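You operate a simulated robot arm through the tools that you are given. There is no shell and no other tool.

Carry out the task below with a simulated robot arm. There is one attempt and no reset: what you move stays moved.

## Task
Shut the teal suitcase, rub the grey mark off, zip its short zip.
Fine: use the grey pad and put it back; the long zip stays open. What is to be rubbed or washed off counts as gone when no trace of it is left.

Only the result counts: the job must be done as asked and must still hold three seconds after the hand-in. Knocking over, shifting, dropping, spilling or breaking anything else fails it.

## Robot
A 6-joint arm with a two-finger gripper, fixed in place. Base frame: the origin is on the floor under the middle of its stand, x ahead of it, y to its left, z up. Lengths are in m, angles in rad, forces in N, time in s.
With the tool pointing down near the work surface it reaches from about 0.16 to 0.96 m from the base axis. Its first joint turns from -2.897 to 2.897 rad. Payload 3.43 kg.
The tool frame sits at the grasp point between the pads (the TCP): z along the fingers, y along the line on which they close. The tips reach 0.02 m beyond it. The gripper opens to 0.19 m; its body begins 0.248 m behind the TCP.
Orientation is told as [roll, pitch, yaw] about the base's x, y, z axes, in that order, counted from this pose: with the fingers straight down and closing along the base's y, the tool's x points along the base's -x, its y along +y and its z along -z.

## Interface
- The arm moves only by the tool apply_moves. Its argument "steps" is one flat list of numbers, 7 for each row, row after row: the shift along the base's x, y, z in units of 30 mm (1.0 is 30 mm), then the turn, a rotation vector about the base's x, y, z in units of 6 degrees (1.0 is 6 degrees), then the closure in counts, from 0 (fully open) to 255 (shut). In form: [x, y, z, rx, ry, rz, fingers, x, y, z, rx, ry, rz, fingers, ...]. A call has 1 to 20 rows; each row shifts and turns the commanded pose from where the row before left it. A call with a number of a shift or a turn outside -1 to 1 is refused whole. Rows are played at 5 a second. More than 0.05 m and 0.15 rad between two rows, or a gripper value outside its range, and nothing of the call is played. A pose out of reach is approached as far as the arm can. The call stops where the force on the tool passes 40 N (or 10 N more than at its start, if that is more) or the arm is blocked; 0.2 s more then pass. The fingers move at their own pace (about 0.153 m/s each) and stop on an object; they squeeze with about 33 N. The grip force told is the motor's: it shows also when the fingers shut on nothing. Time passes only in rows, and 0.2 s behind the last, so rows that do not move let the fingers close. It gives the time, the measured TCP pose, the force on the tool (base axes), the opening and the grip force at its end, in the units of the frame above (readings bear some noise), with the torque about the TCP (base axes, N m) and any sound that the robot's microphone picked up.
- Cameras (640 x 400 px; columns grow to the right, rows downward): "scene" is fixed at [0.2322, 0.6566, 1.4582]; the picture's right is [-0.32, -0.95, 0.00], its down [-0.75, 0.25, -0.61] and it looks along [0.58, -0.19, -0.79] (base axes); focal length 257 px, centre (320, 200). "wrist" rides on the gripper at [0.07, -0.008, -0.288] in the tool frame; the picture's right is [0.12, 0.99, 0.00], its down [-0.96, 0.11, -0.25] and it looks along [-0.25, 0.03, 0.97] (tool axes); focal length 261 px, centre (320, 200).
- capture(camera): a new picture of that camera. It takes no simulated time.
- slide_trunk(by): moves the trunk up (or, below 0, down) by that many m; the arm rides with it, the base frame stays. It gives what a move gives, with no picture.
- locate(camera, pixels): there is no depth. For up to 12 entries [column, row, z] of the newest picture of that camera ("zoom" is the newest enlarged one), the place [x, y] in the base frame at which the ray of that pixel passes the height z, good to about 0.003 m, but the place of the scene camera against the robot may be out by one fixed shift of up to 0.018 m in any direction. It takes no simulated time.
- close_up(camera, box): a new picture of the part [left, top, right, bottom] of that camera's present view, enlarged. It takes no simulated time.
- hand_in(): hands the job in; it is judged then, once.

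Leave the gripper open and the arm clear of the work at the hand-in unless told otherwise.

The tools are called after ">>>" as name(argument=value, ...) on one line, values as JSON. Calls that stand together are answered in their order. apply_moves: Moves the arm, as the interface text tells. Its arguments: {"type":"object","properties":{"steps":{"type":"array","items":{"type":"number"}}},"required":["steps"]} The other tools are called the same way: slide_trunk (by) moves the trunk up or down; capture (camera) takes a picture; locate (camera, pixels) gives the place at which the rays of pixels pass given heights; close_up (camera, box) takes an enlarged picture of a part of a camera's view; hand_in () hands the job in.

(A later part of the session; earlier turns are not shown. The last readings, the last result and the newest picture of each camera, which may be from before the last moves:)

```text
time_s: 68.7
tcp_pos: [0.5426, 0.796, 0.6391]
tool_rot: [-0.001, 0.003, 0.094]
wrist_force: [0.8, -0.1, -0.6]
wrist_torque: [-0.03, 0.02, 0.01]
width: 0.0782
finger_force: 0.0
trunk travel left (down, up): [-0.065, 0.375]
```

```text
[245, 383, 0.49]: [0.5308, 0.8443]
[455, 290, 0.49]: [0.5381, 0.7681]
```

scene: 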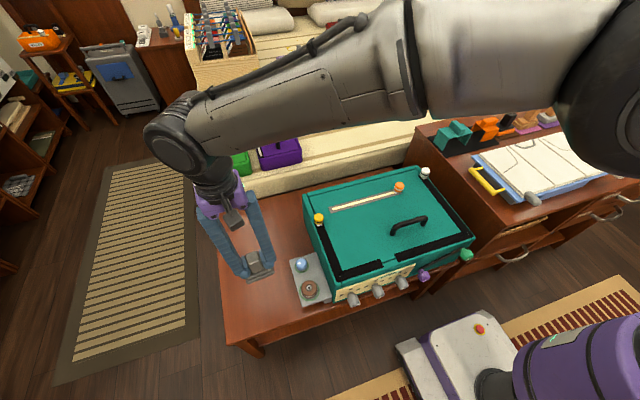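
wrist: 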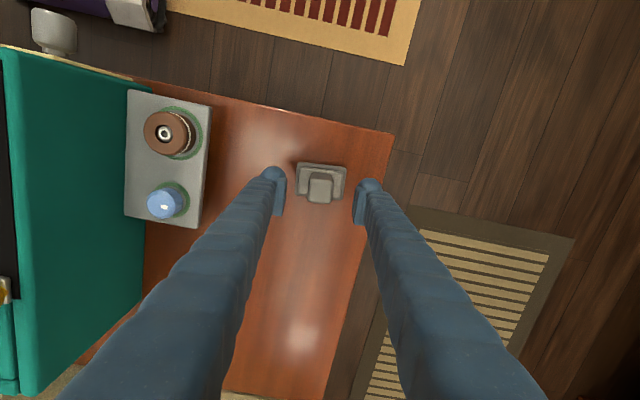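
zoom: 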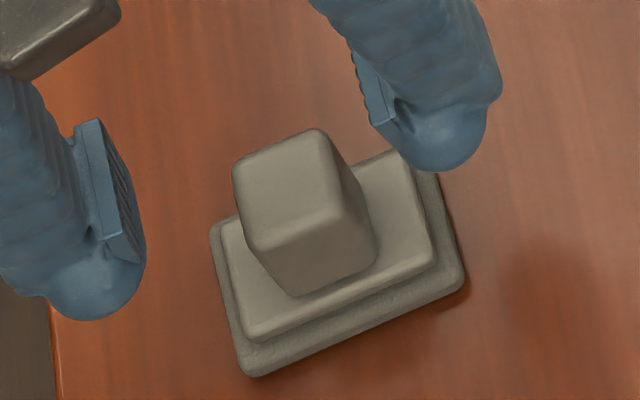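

The pad is within a few millimetres of where it was. Next is the yellow slider. I'll rise and move above it, near (0.69, 0.49), turning the yaw back to zero.

>>> apply_moves(steps=[0, 0, 1, 0, 0, 0, 150, 0, 0, 1, 0, 0, 0, 150, 0, 0, 1, 0, 0, 0, 150, 0, -0.5, 1, 0, 0, 0, 150, 0, -1, 1, 0, 0, 0, 150, 0.3, -1, 1, 0, 0, 0, 150, 0.6, -1, 0.5, 0, 0, -0.3, 150, 0.8, -1, 0, 0, 0, -0.3, 150, 0.8, -1, 0, 0, 0, -0.29, 150, 0.8, -1, 0, 0, 0, 0, 150, 0.8, -1, 0, 0, 0, 0, 150, 0.6, -1, 0, 0, 0, 0, 150, 0, -0.9, 0, 0, 0, 0, 150])

>>> capture(camera="wrist")

>>> capture(camera="scene")

```text
time_s: 71.5
tcp_pos: [0.6832, 0.5145, 0.8274]
tool_rot: [-0.001, 0.002, -0.001]
wrist_force: [-0.4, 0.5, 0.3]
wrist_torque: [-0.08, 0.05, 0.02]
width: 0.0781
finger_force: 0.0
trunk travel left (down, up): [-0.065, 0.375]
```

```text
taken
```

wrist: 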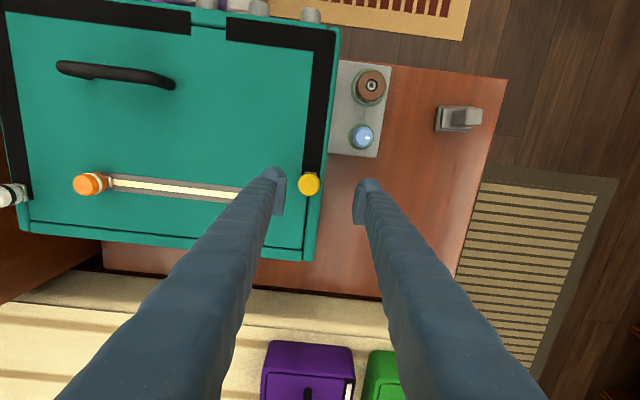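

```text
taken
```

scene: 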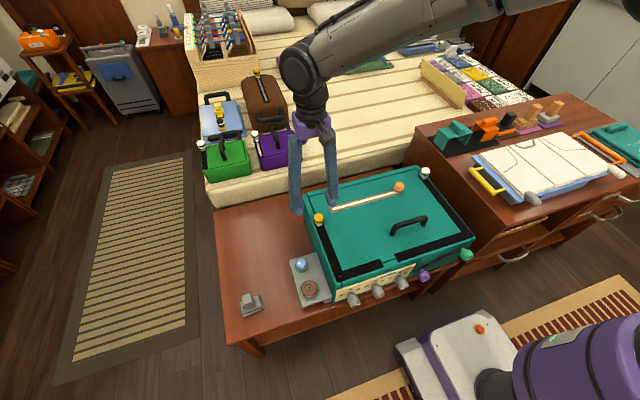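

Now I'm right above the yellow slider at wrist pixel (309,184). I'll enlarge it, and check the whole track down to its end.

>>> close_up(camera="wrist", box=[270, 150, 350, 200])

>>> close_up(camera="wrist", box=[180, 0, 350, 110])

>>> close_up(camera="scene", box=[300, 200, 350, 235])

>>> locate(camera="wrist", pixels=[[309, 184, 0.7], [309, 184, 0.72], [312, 168, 0.677], [327, 40, 0.677], [330, 30, 0.677], [228, 27, 0.677], [190, 20, 0.677], [318, 180, 0.677]])

```text
8.00 times, centred on (310, 175) of wrist
```

zoom: 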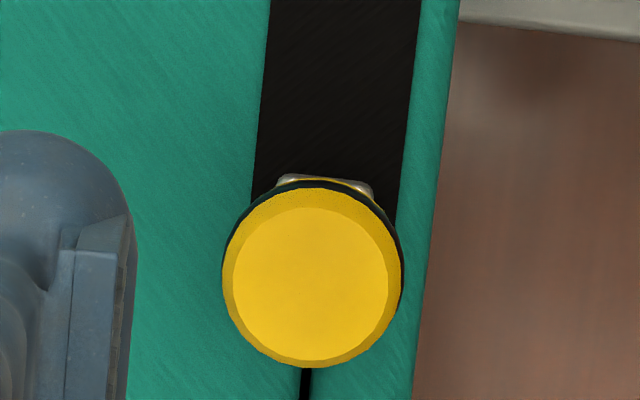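

```text
3.64 times, centred on (265, 55) of wrist
```

zoom: 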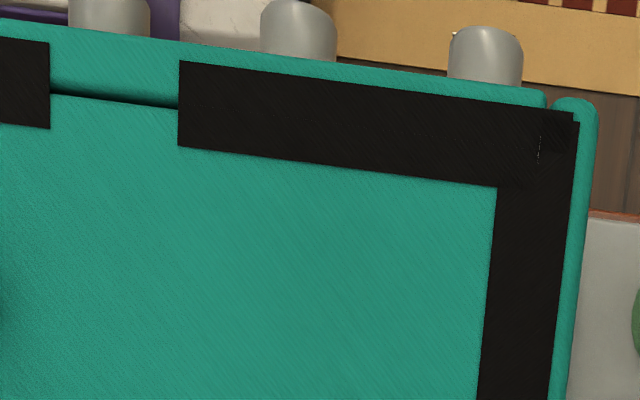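

```text
11.43 times, centred on (325, 218) of scene
```

zoom: 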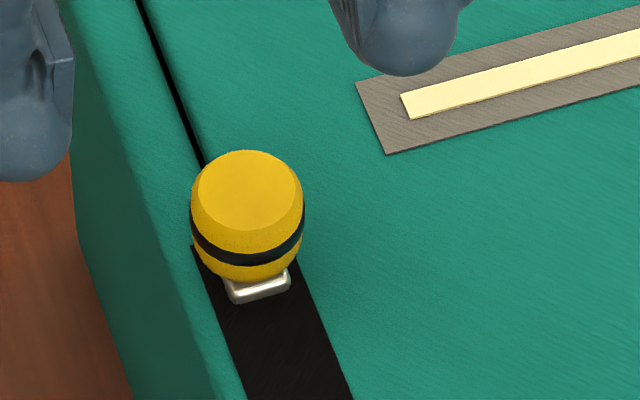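

```text
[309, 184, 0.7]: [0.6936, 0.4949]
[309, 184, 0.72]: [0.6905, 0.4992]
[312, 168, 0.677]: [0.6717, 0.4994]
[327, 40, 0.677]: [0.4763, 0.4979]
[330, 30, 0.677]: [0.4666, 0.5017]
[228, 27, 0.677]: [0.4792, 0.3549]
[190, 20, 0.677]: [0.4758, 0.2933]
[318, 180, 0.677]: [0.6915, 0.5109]
```

The knob top centre comes out at about (0.691, 0.498, 0.722), about 34 mm across. The track runs from there to the corner at about (0.479, 0.498) and then along the front to about (0.479, 0.355). I'll align over the knob and go down to just above gripping height.

>>> apply_moves(steps=[0.25, -0.55, 0, 0, 0, 0, 140, 0, 0, -0.8, 0, 0, 0, 140, 0, 0, -0.8, 0, 0, 0, 140, 0, 0, -0.8, 0, 0, 0, 140, 0, 0, -0.4, 0, 0, 0, 140])

>>> close_up(camera="wrist", box=[250, 140, 410, 240])

>>> close_up(camera="scene", box=[280, 180, 360, 240])

```text
time_s: 72.7
tcp_pos: [0.6942, 0.4987, 0.748]
tool_rot: [-0.002, 0.001, -0.001]
wrist_force: [-0.7, -0.8, -0.2]
wrist_torque: [0.03, 0.01, 0.02]
width: 0.0854
finger_force: 0.0
trunk travel left (down, up): [-0.065, 0.375]
```

```text
4.00 times, centred on (330, 190) of wrist
```

zoom: 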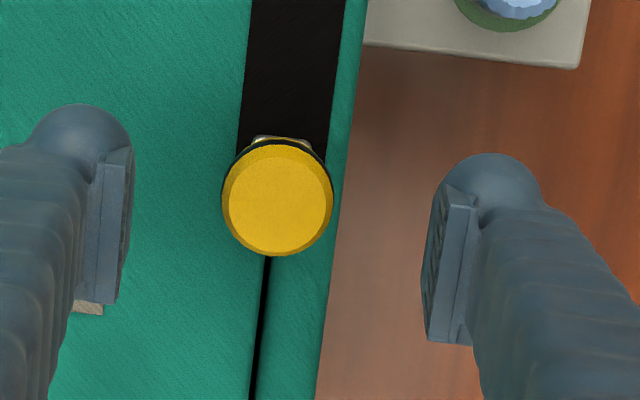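

```text
6.67 times, centred on (320, 210) of scene
```

zoom: 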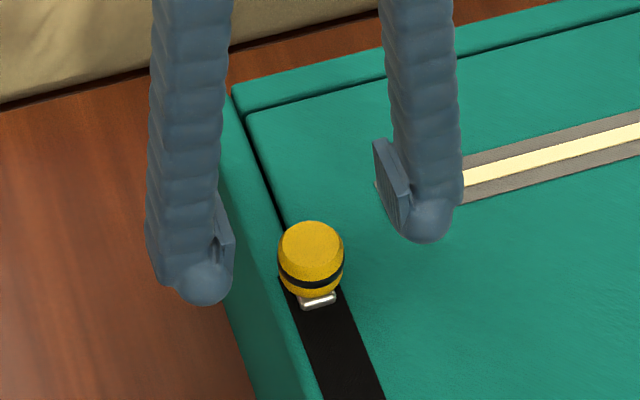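

The knob is centred between the fingers to within about 3 mm. I'll go down 4 cm with a slight x correction, then close on the knob.

>>> apply_moves(steps=[-0.1, 0, -0.5, 0, 0, 0, 140, 0, 0, -0.5, 0, 0, 0, 140, 0, 0, -0.3, 0, 0, 0, 140, 0, 0, 0, 0, 0, 0, 140])

>>> close_up(camera="scene", box=[280, 180, 360, 240])

>>> close_up(camera="wrist", box=[250, 140, 410, 240])

```text
time_s: 73.7
tcp_pos: [0.6895, 0.4996, 0.7084]
tool_rot: [-0.003, 0.002, -0.002]
wrist_force: [-0.2, -0.7, -0.5]
wrist_torque: [-0.02, 0.0, -0.01]
width: 0.0855
finger_force: 0.1
trunk travel left (down, up): [-0.065, 0.375]
```

```text
6.67 times, centred on (320, 210) of scene
```

zoom: 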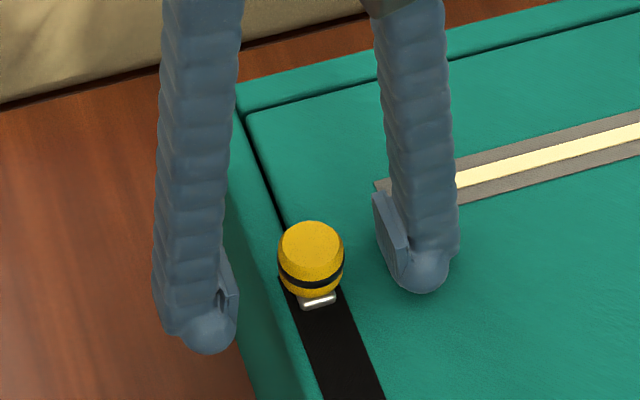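

```text
4.00 times, centred on (330, 190) of wrist
```

zoom: 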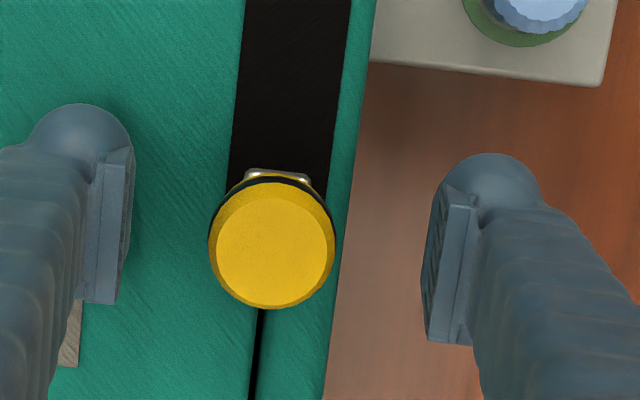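

Aligned. Closing on the knob.

>>> apply_moves(steps=[0, -0.05, 0, 0, 0, 0, 255, 0, 0, 0, 0, 0, 0, 255, 0, 0, 0, 0, 0, 0, 255, 0, 0, 0, 0, 0, 0, 255])

>>> close_up(camera="scene", box=[280, 180, 360, 240])

```text
time_s: 74.7
tcp_pos: [0.6892, 0.4982, 0.7101]
tool_rot: [0.001, -0.001, -0.004]
wrist_force: [0.4, -5.6, 10.1]
wrist_torque: [-0.24, 0.01, 0.01]
width: 0.0286
finger_force: 44.6
trunk travel left (down, up): [-0.065, 0.375]
```

```text
6.67 times, centred on (320, 210) of scene
```

zoom: 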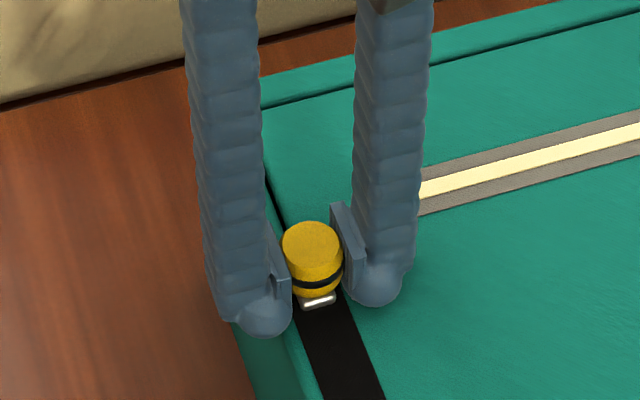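

Gripped at width 0.0286. Now I'll draw the slider a couple of centimetres toward the front along the side, and check.

>>> apply_moves(steps=[-0.15, 0, 0, 0, 0, 0, 255, -0.2, 0, 0, 0, 0, 0, 255, -0.25, 0, 0, 0, 0, 0, 255])

>>> close_up(camera="scene", box=[280, 180, 360, 240])

>>> close_up(camera="wrist", box=[250, 140, 410, 240])

```text
time_s: 75.3
tcp_pos: [0.6852, 0.4967, 0.7107]
tool_rot: [0.0, -0.007, -0.001]
wrist_force: [4.1, -1.7, -7.9]
wrist_torque: [-0.63, -1.1, 0.07]
width: 0.0288
finger_force: 44.6
trunk travel left (down, up): [-0.065, 0.375]
stopped in row 3: the force on the tool passed its limit at 44 N (the readings are from after the stop); the commanded pose is now the measured one
```

```text
6.67 times, centred on (320, 210) of scene
```

zoom: 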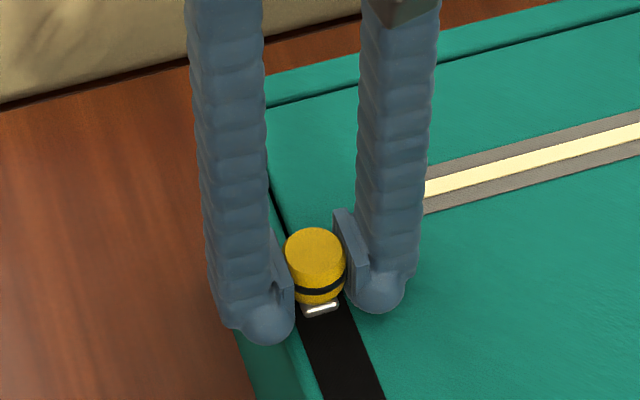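

```text
4.00 times, centred on (330, 190) of wrist
```

zoom: 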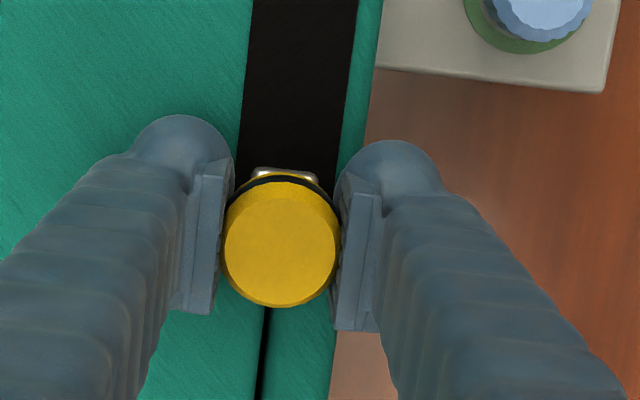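

The slider moved about 4 mm and then the pull reached 44 N. It may be stiffness, speed or slight misalignment. I'll try again much more slowly in 1.5 mm steps and read the force.

>>> apply_moves(steps=[-0.05, 0, 0, 0, 0, 0, 255, -0.05, 0, 0, 0, 0, 0, 255, -0.05, 0, 0, 0, 0, 0, 255, -0.05, 0, 0, 0, 0, 0, 255])

>>> close_up(camera="scene", box=[280, 180, 360, 240])

```text
time_s: 76.3
tcp_pos: [0.6793, 0.4975, 0.7106]
tool_rot: [0.0, -0.006, -0.001]
wrist_force: [11.1, -10.4, -15.0]
wrist_torque: [-0.37, -1.23, 0.44]
width: 0.0284
finger_force: 45.2
trunk travel left (down, up): [-0.065, 0.375]
```

```text
6.67 times, centred on (320, 210) of scene
```

zoom: 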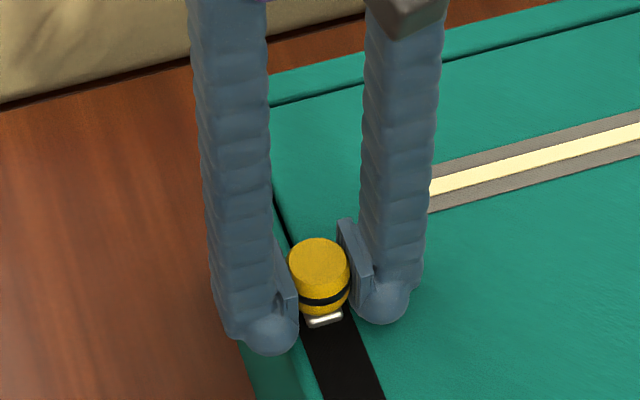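

The slider follows at slow speed with about 11 N along x. The side forces say I'm holding slightly high and to the left, so I'll correct by a millimetre and continue slowly.

>>> apply_moves(steps=[-0.08, -0.03, -0.03, 0, 0, 0, 255, -0.08, 0, 0, 0, 0, 0, 255, -0.08, 0, 0, 0, 0, 0, 255, -0.08, 0, 0, 0, 0, 0, 255, -0.08, 0, 0, 0, 0, 0, 255, -0.08, 0, 0, 0, 0, 0, 255])

>>> close_up(camera="scene", box=[290, 190, 370, 250])

```text
time_s: 77.7
tcp_pos: [0.66, 0.4981, 0.7102]
tool_rot: [0.0, -0.003, -0.001]
wrist_force: [1.7, -4.9, -13.1]
wrist_torque: [0.47, -0.37, -0.01]
width: 0.0288
finger_force: 45.4
trunk travel left (down, up): [-0.065, 0.375]
```

```text
6.67 times, centred on (330, 220) of scene
```

zoom: 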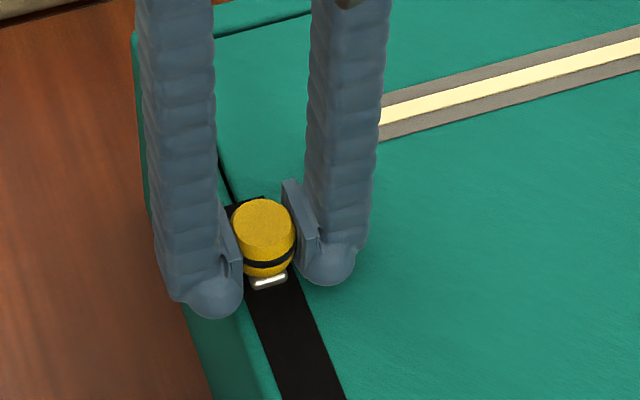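

It moves well and is at x 0.66. I'll continue with a slight downward correction at about 3 mm per row.

>>> apply_moves(steps=[-0.1, -0.02, -0.04, 0, 0, 0, 255, -0.1, 0, 0, 0, 0, 0, 255, -0.1, 0, 0, 0, 0, 0, 255, -0.1, 0, 0, 0, 0, 0, 255, -0.1, 0, 0, 0, 0, 0, 255, -0.1, 0, 0, 0, 0, 0, 255, -0.1, 0, 0, 0, 0, 0, 255, -0.1, 0, 0, 0, 0, 0, 255, -0.1, 0, 0, 0, 0, 0, 255, -0.1, 0, 0, 0, 0, 0, 255])

>>> close_up(camera="scene", box=[290, 190, 370, 250])

```text
time_s: 79.9
tcp_pos: [0.6339, 0.4968, 0.7101]
tool_rot: [0.0, -0.01, 0.0]
wrist_force: [10.2, 3.4, 21.7]
wrist_torque: [-0.52, -0.68, 0.18]
width: 0.0284
finger_force: 44.8
trunk travel left (down, up): [-0.065, 0.375]
```

```text
6.67 times, centred on (330, 220) of scene
```

zoom: 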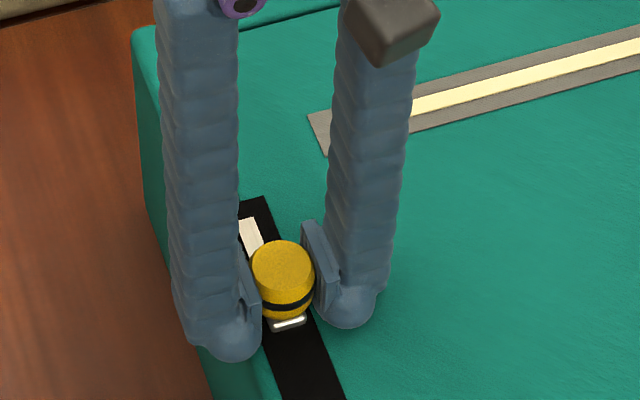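

A pale line now appears behind the slider, so the pale line means zipped, and the orange pocket zip is already shut. I'll ease z up slightly and continue.

>>> apply_moves(steps=[-0.1, 0, 0.03, 0, 0, 0, 255, -0.1, 0, 0, 0, 0, 0, 255, -0.1, 0, 0, 0, 0, 0, 255, -0.1, 0, 0, 0, 0, 0, 255, -0.1, 0, 0, 0, 0, 0, 255, -0.1, 0, 0, 0, 0, 0, 255, -0.1, 0, 0, 0, 0, 0, 255, -0.1, 0, 0, 0, 0, 0, 255, -0.1, 0, 0, 0, 0, 0, 255, -0.1, 0, 0, 0, 0, 0, 255, -0.1, 0, 0, 0, 0, 0, 255, -0.1, 0, 0, 0, 0, 0, 255, -0.1, 0, 0, 0, 0, 0, 255, -0.1, 0, 0, 0, 0, 0, 255, -0.1, 0, 0, 0, 0, 0, 255, -0.1, 0, 0, 0, 0, 0, 255])

>>> close_up(camera="scene", box=[290, 195, 390, 285])

```text
time_s: 83.3
tcp_pos: [0.5849, 0.4968, 0.7104]
tool_rot: [0.002, -0.008, -0.001]
wrist_force: [13.9, 0.0, 11.3]
wrist_torque: [-0.56, -1.25, 0.61]
width: 0.029
finger_force: 44.9
trunk travel left (down, up): [-0.065, 0.375]
```

```text
4.44 times, centred on (340, 240) of scene
```

zoom: 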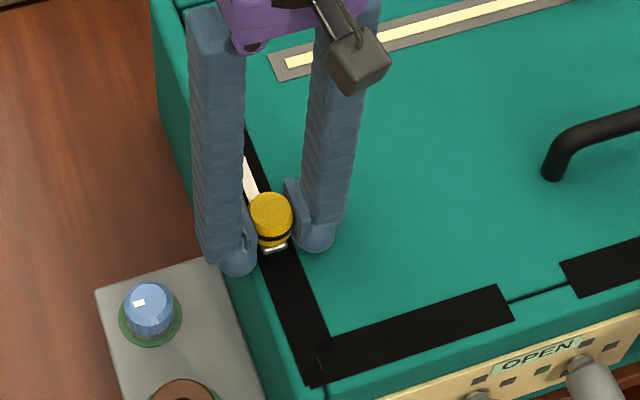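

Working well, now at x 0.585. I'll keep going toward the corner near x 0.479.

>>> apply_moves(steps=[-0.1, 0, 0, 0, 0, 0, 255, -0.1, 0, 0, 0, 0, 0, 255, -0.1, 0, 0, 0, 0, 0, 255, -0.1, 0, 0, 0, 0, 0, 255, -0.1, 0, 0, 0, 0, 0, 255, -0.1, 0, 0, 0, 0, 0, 255, -0.1, 0, 0, 0, 0, 0, 255, -0.1, 0, 0, 0, 0, 0, 255, -0.1, 0, 0, 0, 0, 0, 255, -0.1, 0, 0, 0, 0, 0, 255, -0.1, 0, 0, 0, 0, 0, 255, -0.1, 0, 0, 0, 0, 0, 255, -0.1, 0, 0, 0, 0, 0, 255, -0.1, 0, 0, 0, 0, 0, 255, -0.1, 0, 0, 0, 0, 0, 255, -0.1, 0, 0, 0, 0, 0, 255, -0.1, 0, 0, 0, 0, 0, 255, -0.1, 0, 0, 0, 0, 0, 255, -0.1, 0, 0, 0, 0, 0, 255, -0.1, 0, 0, 0, 0, 0, 255])

>>> close_up(camera="scene", box=[290, 205, 400, 295])

>>> close_up(camera="wrist", box=[200, 90, 410, 230])

```text
time_s: 87.5
tcp_pos: [0.526, 0.4957, 0.7098]
tool_rot: [0.0, -0.007, -0.001]
wrist_force: [1.4, 9.2, 0.7]
wrist_torque: [-0.26, 0.33, -0.26]
width: 0.0285
finger_force: 45.4
trunk travel left (down, up): [-0.065, 0.375]
```

```text
4.44 times, centred on (345, 250) of scene
```

zoom: 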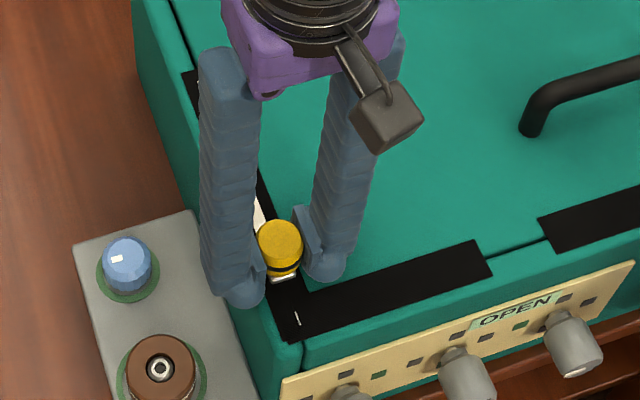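

```text
2.86 times, centred on (305, 160) of wrist
```

zoom: 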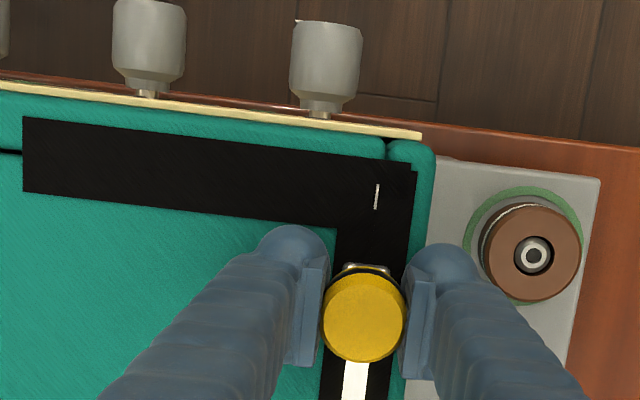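

About 5 cm to the corner. I'll locate the corner tick at zoom (377,195), the tape ends and the front seam.

>>> locate(camera="zoom", pixels=[[377, 195, 0.68], [22, 118, 0.68], [22, 192, 0.68], [10, 152, 0.68], [200, 173, 0.68], [362, 318, 0.722], [413, 170, 0.68], [377, 184, 0.68], [376, 208, 0.68]])

```text
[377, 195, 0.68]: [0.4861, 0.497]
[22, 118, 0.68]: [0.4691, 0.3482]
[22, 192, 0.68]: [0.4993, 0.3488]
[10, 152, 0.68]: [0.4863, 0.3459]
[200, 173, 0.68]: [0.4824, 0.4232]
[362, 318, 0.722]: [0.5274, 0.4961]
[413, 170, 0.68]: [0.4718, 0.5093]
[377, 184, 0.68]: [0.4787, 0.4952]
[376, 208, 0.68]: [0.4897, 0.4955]
```

The corner is near (0.485, 0.496) and the front tape ends at about y 0.348. I'll continue to just before the corner.

>>> apply_moves(steps=[-0.1, 0.02, 0, 0, 0, 0, 255, -0.1, 0, 0, 0, 0, 0, 255, -0.1, 0, 0, 0, 0, 0, 255, -0.1, 0, 0, 0, 0, 0, 255, -0.1, 0, 0, 0, 0, 0, 255, -0.1, 0, 0, 0, 0, 0, 255, -0.1, 0, 0, 0, 0, 0, 255, -0.1, 0, 0, 0, 0, 0, 255, -0.1, 0, 0, 0, 0, 0, 255, -0.1, 0, 0, 0, 0, 0, 255, -0.1, 0, 0, 0, 0, 0, 255, -0.1, 0, 0, 0, 0, 0, 255])

>>> close_up(camera="wrist", box=[200, 90, 410, 230])

>>> close_up(camera="scene", box=[290, 205, 400, 295])

```text
time_s: 90.2
tcp_pos: [0.4927, 0.4975, 0.7101]
tool_rot: [0.001, -0.008, 0.0]
wrist_force: [8.9, -2.5, -10.1]
wrist_torque: [-0.84, -0.97, 0.1]
width: 0.0283
finger_force: 45.3
trunk travel left (down, up): [-0.065, 0.375]
stopped in row 12: the force on the tool passed its limit at 40 N (the readings are from after the stop); the commanded pose is now the measured one
```

```text
2.86 times, centred on (305, 160) of wrist
```

zoom: 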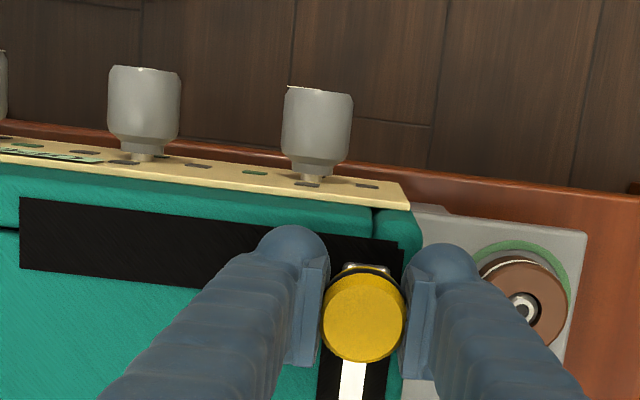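

```text
4.44 times, centred on (345, 250) of scene
```

zoom: 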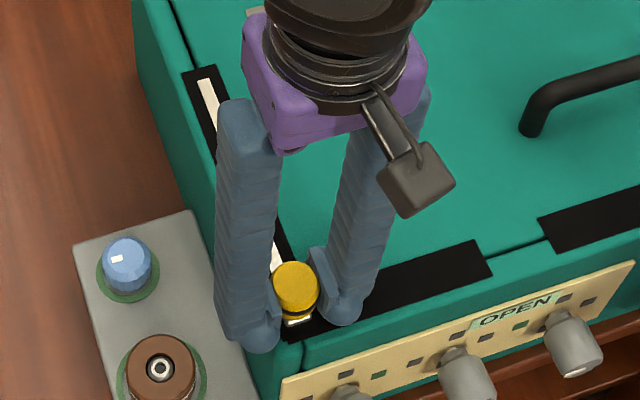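

It hit 40 N near x 0.493, close to the corner. I'll ease forward in smaller steps.

>>> apply_moves(steps=[-0.04, 0, 0, 0, 0, 0, 255, -0.04, 0, 0, 0, 0, 0, 255, -0.04, 0, 0, 0, 0, 0, 255, -0.04, 0, 0, 0, 0, 0, 255])

>>> close_up(camera="scene", box=[300, 235, 380, 295])

```text
time_s: 91.1
tcp_pos: [0.4905, 0.4972, 0.7102]
tool_rot: [0.002, -0.011, 0.003]
wrist_force: [10.3, -1.8, -17.7]
wrist_torque: [-0.8, -1.04, 0.13]
width: 0.0285
finger_force: 45.2
trunk travel left (down, up): [-0.065, 0.375]
stopped in row 4: the force on the tool passed its limit at 41 N (the readings are from after the stop); the commanded pose is now the measured one
```

```text
6.67 times, centred on (340, 265) of scene
```

zoom: 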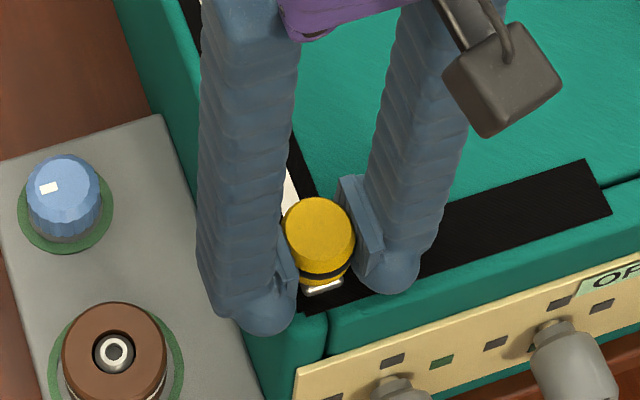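

Probably at the bend now. I'll try drawing along the front, toward −y, in small steps.

>>> apply_moves(steps=[0, -0.05, 0, 0, 0, 0, 255, 0, -0.05, 0, 0, 0, 0, 255, 0, -0.05, 0, 0, 0, 0, 255])

>>> close_up(camera="scene", box=[300, 235, 380, 295])

```text
time_s: 91.9
tcp_pos: [0.4899, 0.4967, 0.7097]
tool_rot: [0.003, -0.013, 0.001]
wrist_force: [7.1, 8.7, -26.5]
wrist_torque: [-0.42, -0.04, 0.09]
width: 0.0286
finger_force: 44.9
trunk travel left (down, up): [-0.065, 0.375]
stopped in row 3: the force on the tool passed its limit at 41 N (the readings are from after the stop); the commanded pose is now the measured one
```

```text
6.67 times, centred on (340, 265) of scene
```

zoom: 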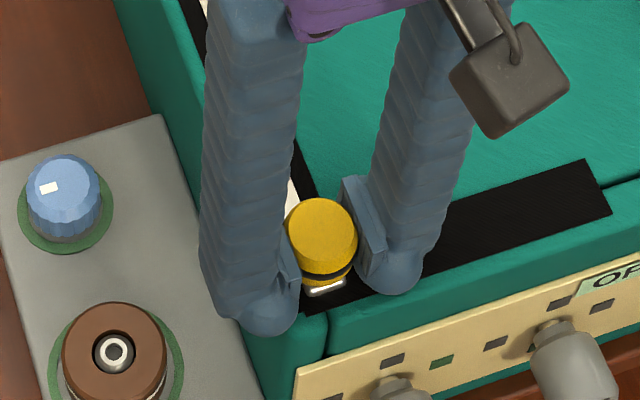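

The grip is building up side loads. I'll release the knob, let the loads go, and look at where the slider stands relative to the corner.

>>> apply_moves(steps=[0, 0, 0, 0, 0, 0, 190, 0, 0, 0, 0, 0, 0, 170, 0, 0, 0, 0, 0, 0, 170, 0, 0, 0.3, 0, 0, 0, 170, 0, 0, 0.7, 0, 0, 0, 170, 0, 0, 1, 0, 0, 0, 150, 0, 0, 1, 0, 0, 0, 150])

>>> close_up(camera="wrist", box=[240, 130, 400, 230])

>>> close_up(camera="scene", box=[300, 235, 380, 295])

```text
time_s: 93.5
tcp_pos: [0.4907, 0.493, 0.8041]
tool_rot: [0.005, -0.012, -0.001]
wrist_force: [-0.7, -0.1, 0.0]
wrist_torque: [-0.02, -0.04, 0.02]
width: 0.0782
finger_force: 0.1
trunk travel left (down, up): [-0.065, 0.375]
```

```text
4.00 times, centred on (320, 180) of wrist
```

zoom: 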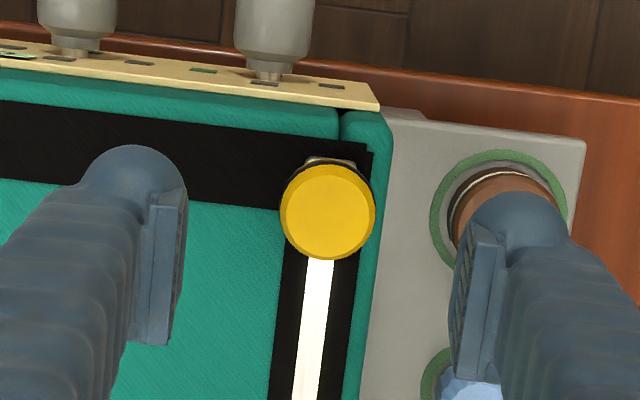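

```text
6.67 times, centred on (340, 265) of scene
```

zoom: 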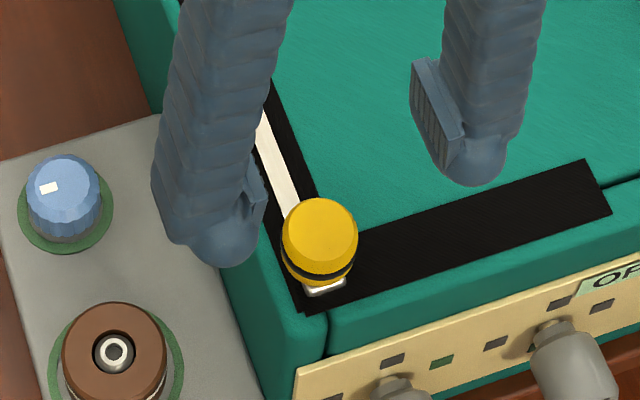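

The slider sits essentially at the corner. I'll locate the knob top at zoom (328,212), and straighten the tool's small tilt.

>>> close_up(camera="wrist", box=[240, 130, 400, 230])

>>> locate(camera="zoom", pixels=[[328, 212, 0.722], [333, 160, 0.685], [318, 260, 0.68], [10, 142, 0.68], [200, 165, 0.68], [366, 150, 0.68]])

>>> apply_moves(steps=[0, 0, 0, -0.05, 0.115, 0.01, 150, 0, 0, 0, 0, 0, 0, 150])

```text
4.00 times, centred on (320, 180) of wrist
```

zoom: 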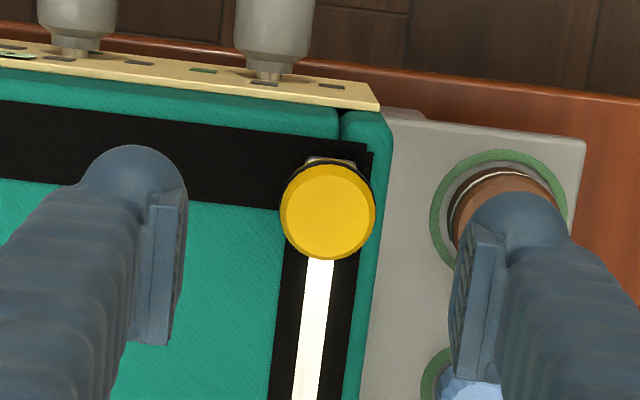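

```text
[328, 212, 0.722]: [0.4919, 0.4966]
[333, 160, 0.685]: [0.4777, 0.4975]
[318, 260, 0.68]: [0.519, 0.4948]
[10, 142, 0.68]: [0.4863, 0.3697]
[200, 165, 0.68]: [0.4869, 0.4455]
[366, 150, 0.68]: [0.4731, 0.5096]
```

```text
time_s: 94.1
tcp_pos: [0.4912, 0.4932, 0.803]
tool_rot: [-0.002, -0.002, 0.001]
wrist_force: [0.6, 0.7, -0.5]
wrist_torque: [-0.05, 0.0, -0.01]
width: 0.0784
finger_force: 0.1
trunk travel left (down, up): [-0.065, 0.375]
```

The knob is at (0.492, 0.497), maybe 5 mm short of the bend line at x 0.486. I'll push it cleanly from behind with closed fingers instead: close, move to x of about 0.542 over the zipped part, and lower.

>>> apply_moves(steps=[0.5, 0.1, 0, 0, 0, 0, 255, 0.6, 0, 0, 0, 0, 0, 255, 0.6, 0, 0, 0, 0, 0, 255, 0, 0, -0.7, 0, 0, 0, 255, 0, 0, -0.9, 0, 0, 0, 255, 0, 0, -0.9, 0, 0, 0, 255, 0, 0, -0.5, 0, 0, 0, 255, 0, 0, 0, 0, 0, 0, 255])

>>> close_up(camera="wrist", box=[240, 110, 400, 230])

>>> close_up(camera="scene", box=[300, 225, 380, 295])

```text
time_s: 95.9
tcp_pos: [0.5418, 0.4993, 0.7117]
tool_rot: [0.002, 0.0, 0.003]
wrist_force: [0.4, 0.2, 0.3]
wrist_torque: [-0.03, 0.01, 0.03]
width: 0.0001
finger_force: 33.0
trunk travel left (down, up): [-0.065, 0.375]
```

```text
3.33 times, centred on (320, 170) of wrist
```

zoom: 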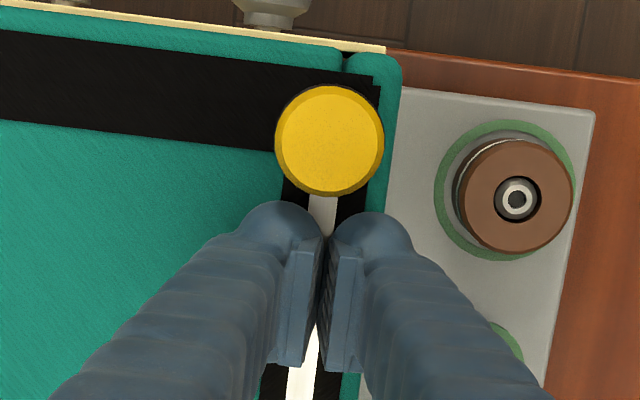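

```text
5.71 times, centred on (340, 260) of scene
```

zoom: 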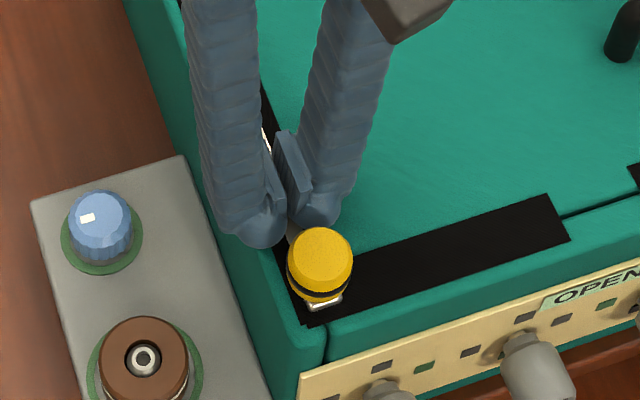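

The closed fingers are right behind the knob. Pushing toward −x in small steps.

>>> apply_moves(steps=[-0.1, -0.05, 0, 0, 0, 0, 255, -0.1, -0.05, 0, 0, 0, 0, 255, -0.1, 0, 0, 0, 0, 0, 255, -0.1, 0, 0, 0, 0, 0, 255, -0.1, 0, 0, 0, 0, 0, 255, -0.1, 0, 0, 0, 0, 0, 255, -0.1, 0, 0, 0, 0, 0, 255])

>>> close_up(camera="wrist", box=[240, 110, 400, 230])

>>> close_up(camera="scene", box=[300, 225, 380, 295])

```text
time_s: 97.5
tcp_pos: [0.5197, 0.4965, 0.7104]
tool_rot: [0.0, -0.001, 0.001]
wrist_force: [4.6, -0.5, 0.5]
wrist_torque: [0.0, 0.0, -0.02]
width: 0.0003
finger_force: 32.4
trunk travel left (down, up): [-0.065, 0.375]
```

```text
3.33 times, centred on (320, 170) of wrist
```

zoom: 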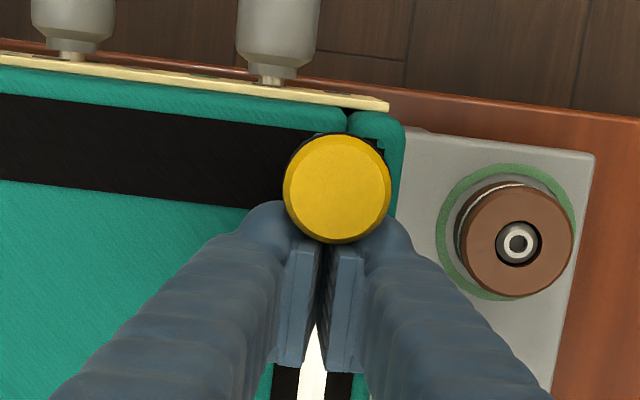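

```text
5.71 times, centred on (340, 260) of scene
```

zoom: 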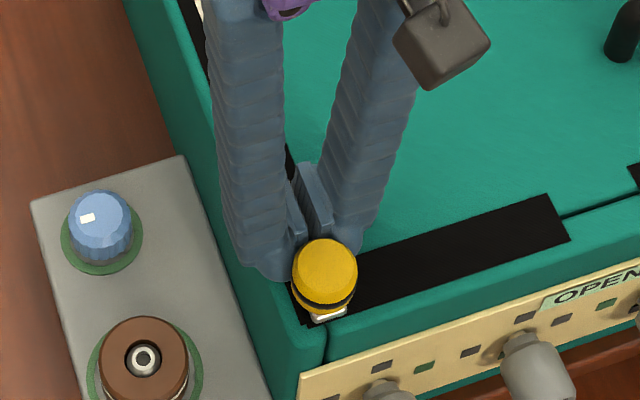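

It slid on with only 5 N, so a clean push works much better. A few more small pushes to the end of this leg.

>>> apply_moves(steps=[-0.08, 0, 0, 0, 0, 0, 255, -0.08, 0, 0, 0, 0, 0, 255, -0.08, 0, 0, 0, 0, 0, 255])

>>> close_up(camera="wrist", box=[240, 110, 400, 230])

>>> locate(camera="zoom", pixels=[[337, 188, 0.722], [200, 160, 0.68]])

```text
time_s: 98.3
tcp_pos: [0.5197, 0.4965, 0.7129]
tool_rot: [0.004, -0.007, 0.002]
wrist_force: [13.1, 0.5, -9.3]
wrist_torque: [-0.08, -0.3, -0.07]
width: 0.0063
finger_force: 34.5
trunk travel left (down, up): [-0.065, 0.375]
stopped in row 3: the force on the tool passed its limit at 44 N (the readings are from after the stop); the commanded pose is now the measured one
```

```text
3.33 times, centred on (320, 170) of wrist
```

zoom: 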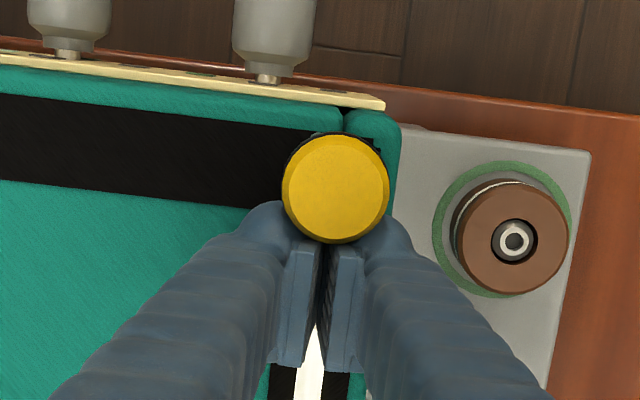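

```text
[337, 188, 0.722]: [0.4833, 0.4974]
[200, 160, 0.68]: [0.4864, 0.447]
```

The knob is now at (0.483, 0.497), the end of the side leg with a hard stop. I'll back off, rise, open, and come down around the knob with the fingers loosely caging it to push along −y.

>>> apply_moves(steps=[0.5, 0, 0.1, -0.04, 0.07, -0.02, 255, 0.5, 0, 0.6, 0, 0, 0, 255, 0, 0, 1, 0, 0, 0, 200, -0.7, 0, 0.6, 0, 0, 0, 150, -0.8, 0, 0, 0, 0, 0, 140, -0.7, 0, 0, 0, 0, 0, 140])

>>> close_up(camera="wrist", box=[240, 110, 400, 230])

```text
time_s: 99.7
tcp_pos: [0.4819, 0.4956, 0.7831]
tool_rot: [0.0, 0.001, -0.001]
wrist_force: [-0.6, 0.9, 0.5]
wrist_torque: [-0.03, 0.03, -0.01]
width: 0.0856
finger_force: 0.1
trunk travel left (down, up): [-0.065, 0.375]
```

```text
3.33 times, centred on (320, 170) of wrist
```

zoom: 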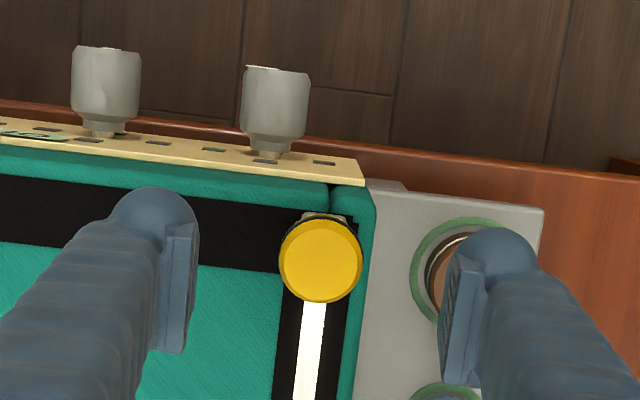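

The knob is centred between the open fingers. I'll descend around it, close to a loose 0.037 m cage, and begin moving along −y.

>>> apply_moves(steps=[0.1, 0, -0.8, 0, 0, 0, 140, 0, 0, -0.8, 0, 0, 0, 140, 0, 0, -0.8, 0, 0, 0, 140, 0, 0, 0, 0, 0, 0, 205, 0, 0, 0, 0, 0, 0, 205, 0, 0, 0, 0, 0, 0, 205])

>>> close_up(camera="wrist", box=[240, 130, 400, 230])

>>> close_up(camera="scene", box=[300, 225, 390, 295])

```text
time_s: 101.1
tcp_pos: [0.4841, 0.4962, 0.7096]
tool_rot: [0.0, 0.0, 0.001]
wrist_force: [0.8, -7.9, 17.2]
wrist_torque: [-0.75, 0.08, 0.12]
width: 0.042
finger_force: 4.1
trunk travel left (down, up): [-0.065, 0.375]
```

```text
4.00 times, centred on (320, 180) of wrist
```

zoom: 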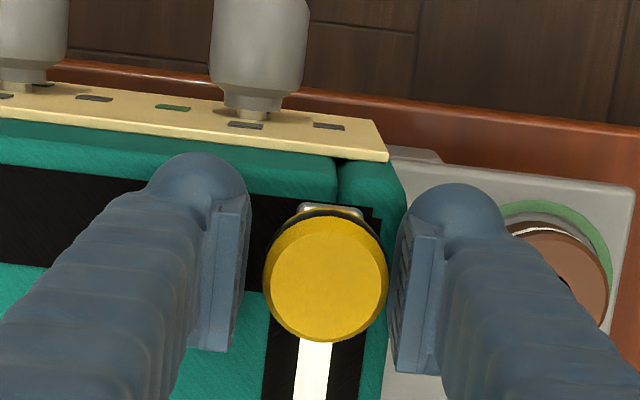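

```text
5.71 times, centred on (345, 260) of scene
```

zoom: 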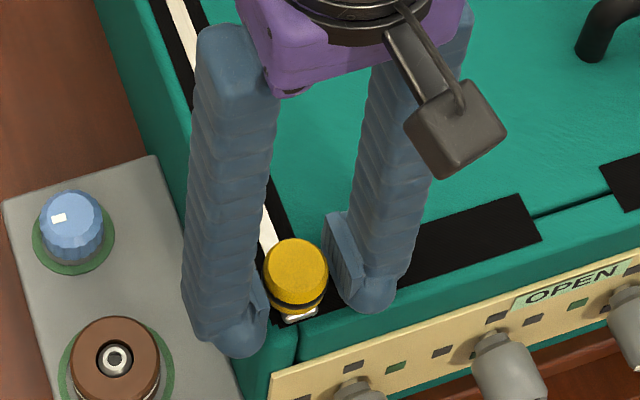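

The outer fingertip is rubbing on the case's raised side edge (17 N upward), which explains the earlier side loads. I'll raise by about 8 mm and recheck.

>>> apply_moves(steps=[0, 0, 0.15, 0, 0, 0, 205, 0, 0, 0.13, 0, 0, 0, 205, 0, 0, 0, 0, 0, 0, 205])

>>> close_up(camera="scene", box=[300, 225, 390, 295])

```text
time_s: 101.9
tcp_pos: [0.4846, 0.495, 0.718]
tool_rot: [-0.001, -0.001, 0.001]
wrist_force: [-0.1, 0.2, 0.2]
wrist_torque: [-0.01, 0.03, 0.0]
width: 0.0372
finger_force: 0.0
trunk travel left (down, up): [-0.065, 0.375]
```

```text
5.71 times, centred on (345, 260) of scene
```

zoom: 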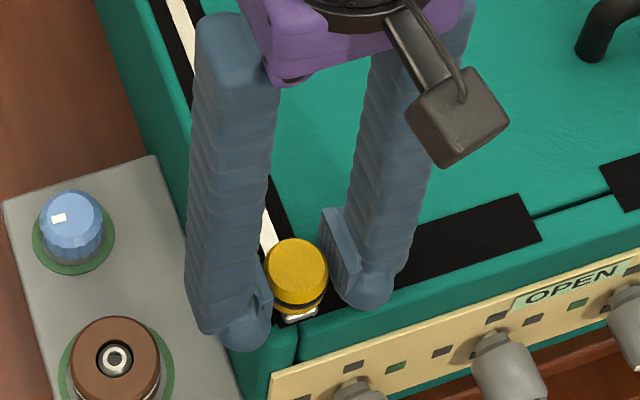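

Free now, with zero force. Pushing the knob along −y with the outer finger in small steps.

>>> apply_moves(steps=[0, -0.1, 0, 0, 0, 0, 205, 0, -0.1, 0, 0, 0, 0, 205, 0, -0.1, 0, 0, 0, 0, 205, 0, -0.1, 0, 0, 0, 0, 205, 0, -0.1, 0, 0, 0, 0, 205, 0, -0.1, 0, 0, 0, 0, 205])

>>> close_up(camera="scene", box=[300, 225, 390, 295])

>>> close_up(camera="wrist", box=[240, 130, 400, 230])

```text
time_s: 103.3
tcp_pos: [0.4835, 0.4787, 0.7187]
tool_rot: [-0.002, 0.0, -0.001]
wrist_force: [-0.5, 2.1, -0.6]
wrist_torque: [0.0, 0.03, 0.02]
width: 0.0383
finger_force: 1.4
trunk travel left (down, up): [-0.065, 0.375]
```

```text
5.71 times, centred on (345, 260) of scene
```

zoom: 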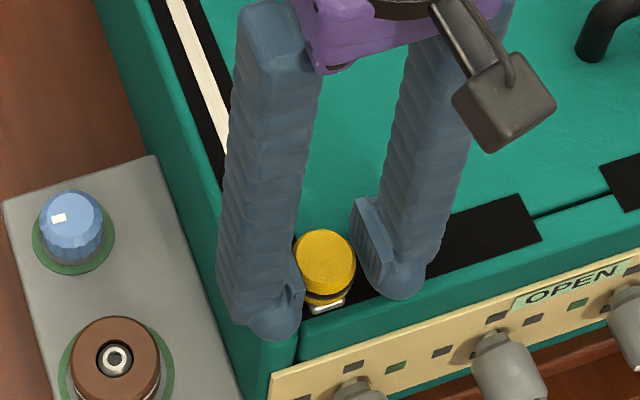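

```text
4.00 times, centred on (320, 180) of wrist
```

zoom: 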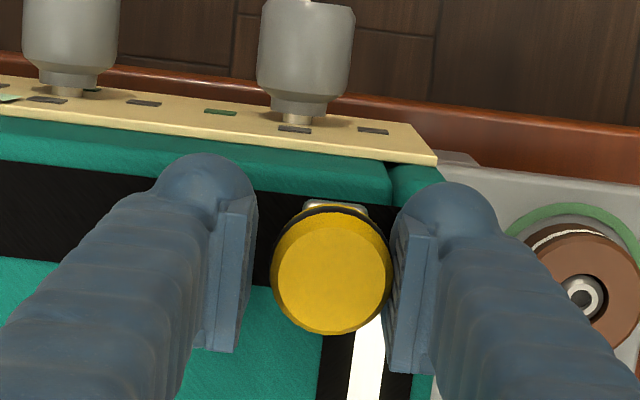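

The slider rounds onto the front leg at only 2 N. I'll continue along the front in 6 mm steps.

>>> apply_moves(steps=[0, -0.15, 0, 0, 0, 0, 205, 0, -0.2, 0, 0, 0, 0, 205, 0, -0.2, 0, 0, 0, 0, 205, 0, -0.2, 0, 0, 0, 0, 205, 0, -0.2, 0, 0, 0, 0, 205, 0, -0.2, 0, 0, 0, 0, 205, 0, -0.2, 0, 0, 0, 0, 205, 0, -0.2, 0, 0, 0, 0, 205, 0, -0.2, 0, 0, 0, 0, 205, 0, -0.2, 0, 0, 0, 0, 205])

>>> close_up(camera="scene", box=[300, 215, 400, 295])

```text
time_s: 105.5
tcp_pos: [0.4839, 0.4205, 0.7178]
tool_rot: [-0.001, 0.0, -0.002]
wrist_force: [-0.7, 2.3, -0.2]
wrist_torque: [-0.04, 0.03, -0.04]
width: 0.0383
finger_force: 0.6
trunk travel left (down, up): [-0.065, 0.375]
```

```text
5.00 times, centred on (350, 255) of scene
```

zoom: 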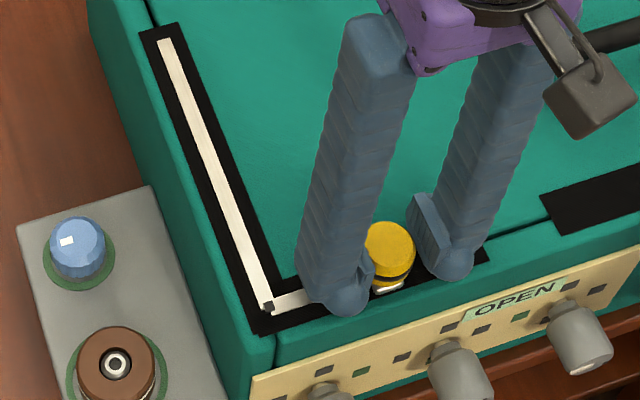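

The pale zipped line follows along the side and now the front. Continuing toward the tape's end near y 0.348.

>>> apply_moves(steps=[0, -0.2, 0, 0, 0, 0, 205, 0, -0.2, 0, 0, 0, 0, 205, 0, -0.2, 0, 0, 0, 0, 205, 0, -0.2, 0, 0, 0, 0, 205, 0, -0.2, 0, 0, 0, 0, 205, 0, -0.2, 0, 0, 0, 0, 205, 0, -0.2, 0, 0, 0, 0, 205, 0, -0.2, 0, 0, 0, 0, 205, 0, -0.2, 0, 0, 0, 0, 205, 0, -0.2, 0, 0, 0, 0, 205])

>>> close_up(camera="scene", box=[310, 215, 420, 295])

>>> close_up(camera="wrist", box=[220, 110, 420, 235])

```text
time_s: 107.7
tcp_pos: [0.4836, 0.3602, 0.7179]
tool_rot: [0.0, -0.001, 0.002]
wrist_force: [0.3, 5.7, -1.9]
wrist_torque: [0.02, -0.06, -0.03]
width: 0.0406
finger_force: 3.2
trunk travel left (down, up): [-0.065, 0.375]
```

```text
5.00 times, centred on (365, 255) of scene
```

zoom: 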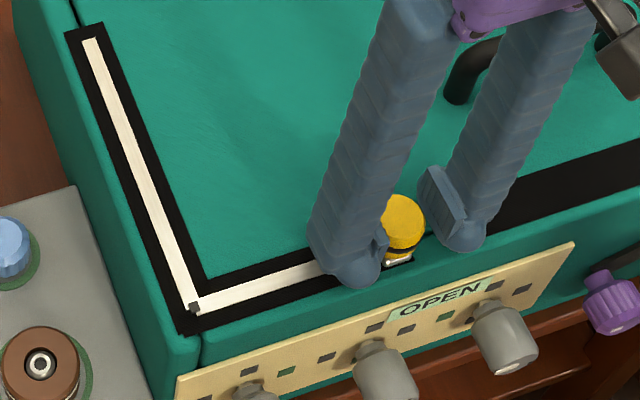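

```text
3.20 times, centred on (320, 172) of wrist
```

zoom: 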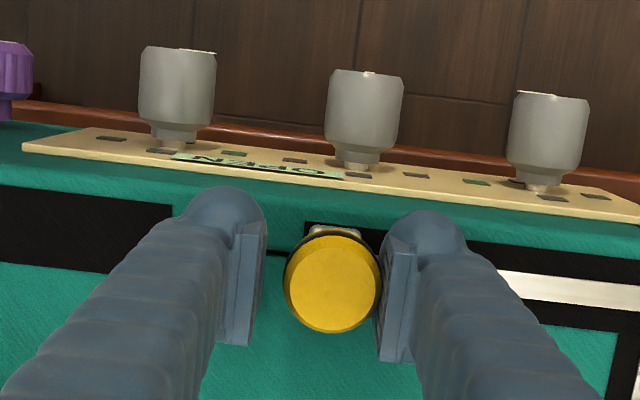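

The knob is close to the tape's end, and the force has risen to 6 N. A few more gentle steps to make sure it reaches the stop.

>>> apply_moves(steps=[0, -0.1, 0, 0, 0, 0, 205, 0, -0.1, 0, 0, 0, 0, 205, 0, -0.1, 0, 0, 0, 0, 205, 0, -0.1, 0, 0, 0, 0, 205])

>>> close_up(camera="wrist", box=[220, 110, 420, 235])

>>> close_up(camera="scene", box=[340, 235, 420, 290])

```text
time_s: 108.8
tcp_pos: [0.4861, 0.3525, 0.7196]
tool_rot: [0.003, -0.005, 0.002]
wrist_force: [-11.8, 33.0, -16.4]
wrist_torque: [-0.3, -0.27, 0.27]
width: 0.0555
finger_force: 16.2
trunk travel left (down, up): [-0.065, 0.375]
stopped in row 4: the force on the tool passed its limit at 41 N (the readings are from after the stop); the commanded pose is now the measured one
```

```text
3.20 times, centred on (320, 172) of wrist
```

zoom: 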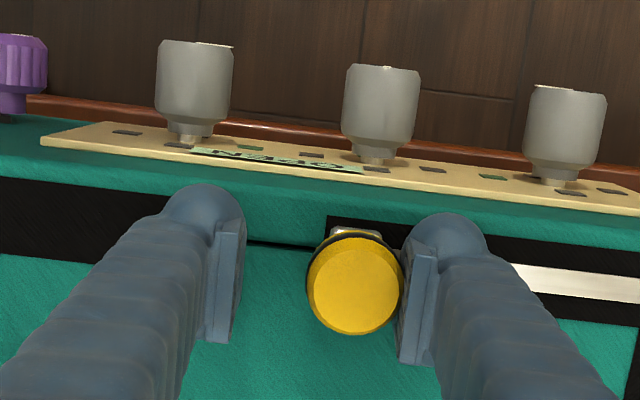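

```text
7.27 times, centred on (380, 262) of scene
```

zoom: 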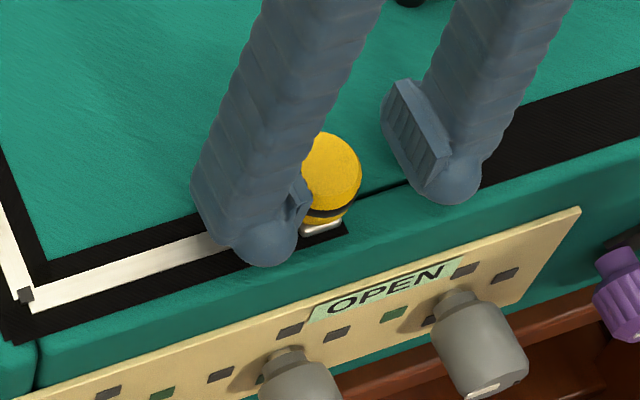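

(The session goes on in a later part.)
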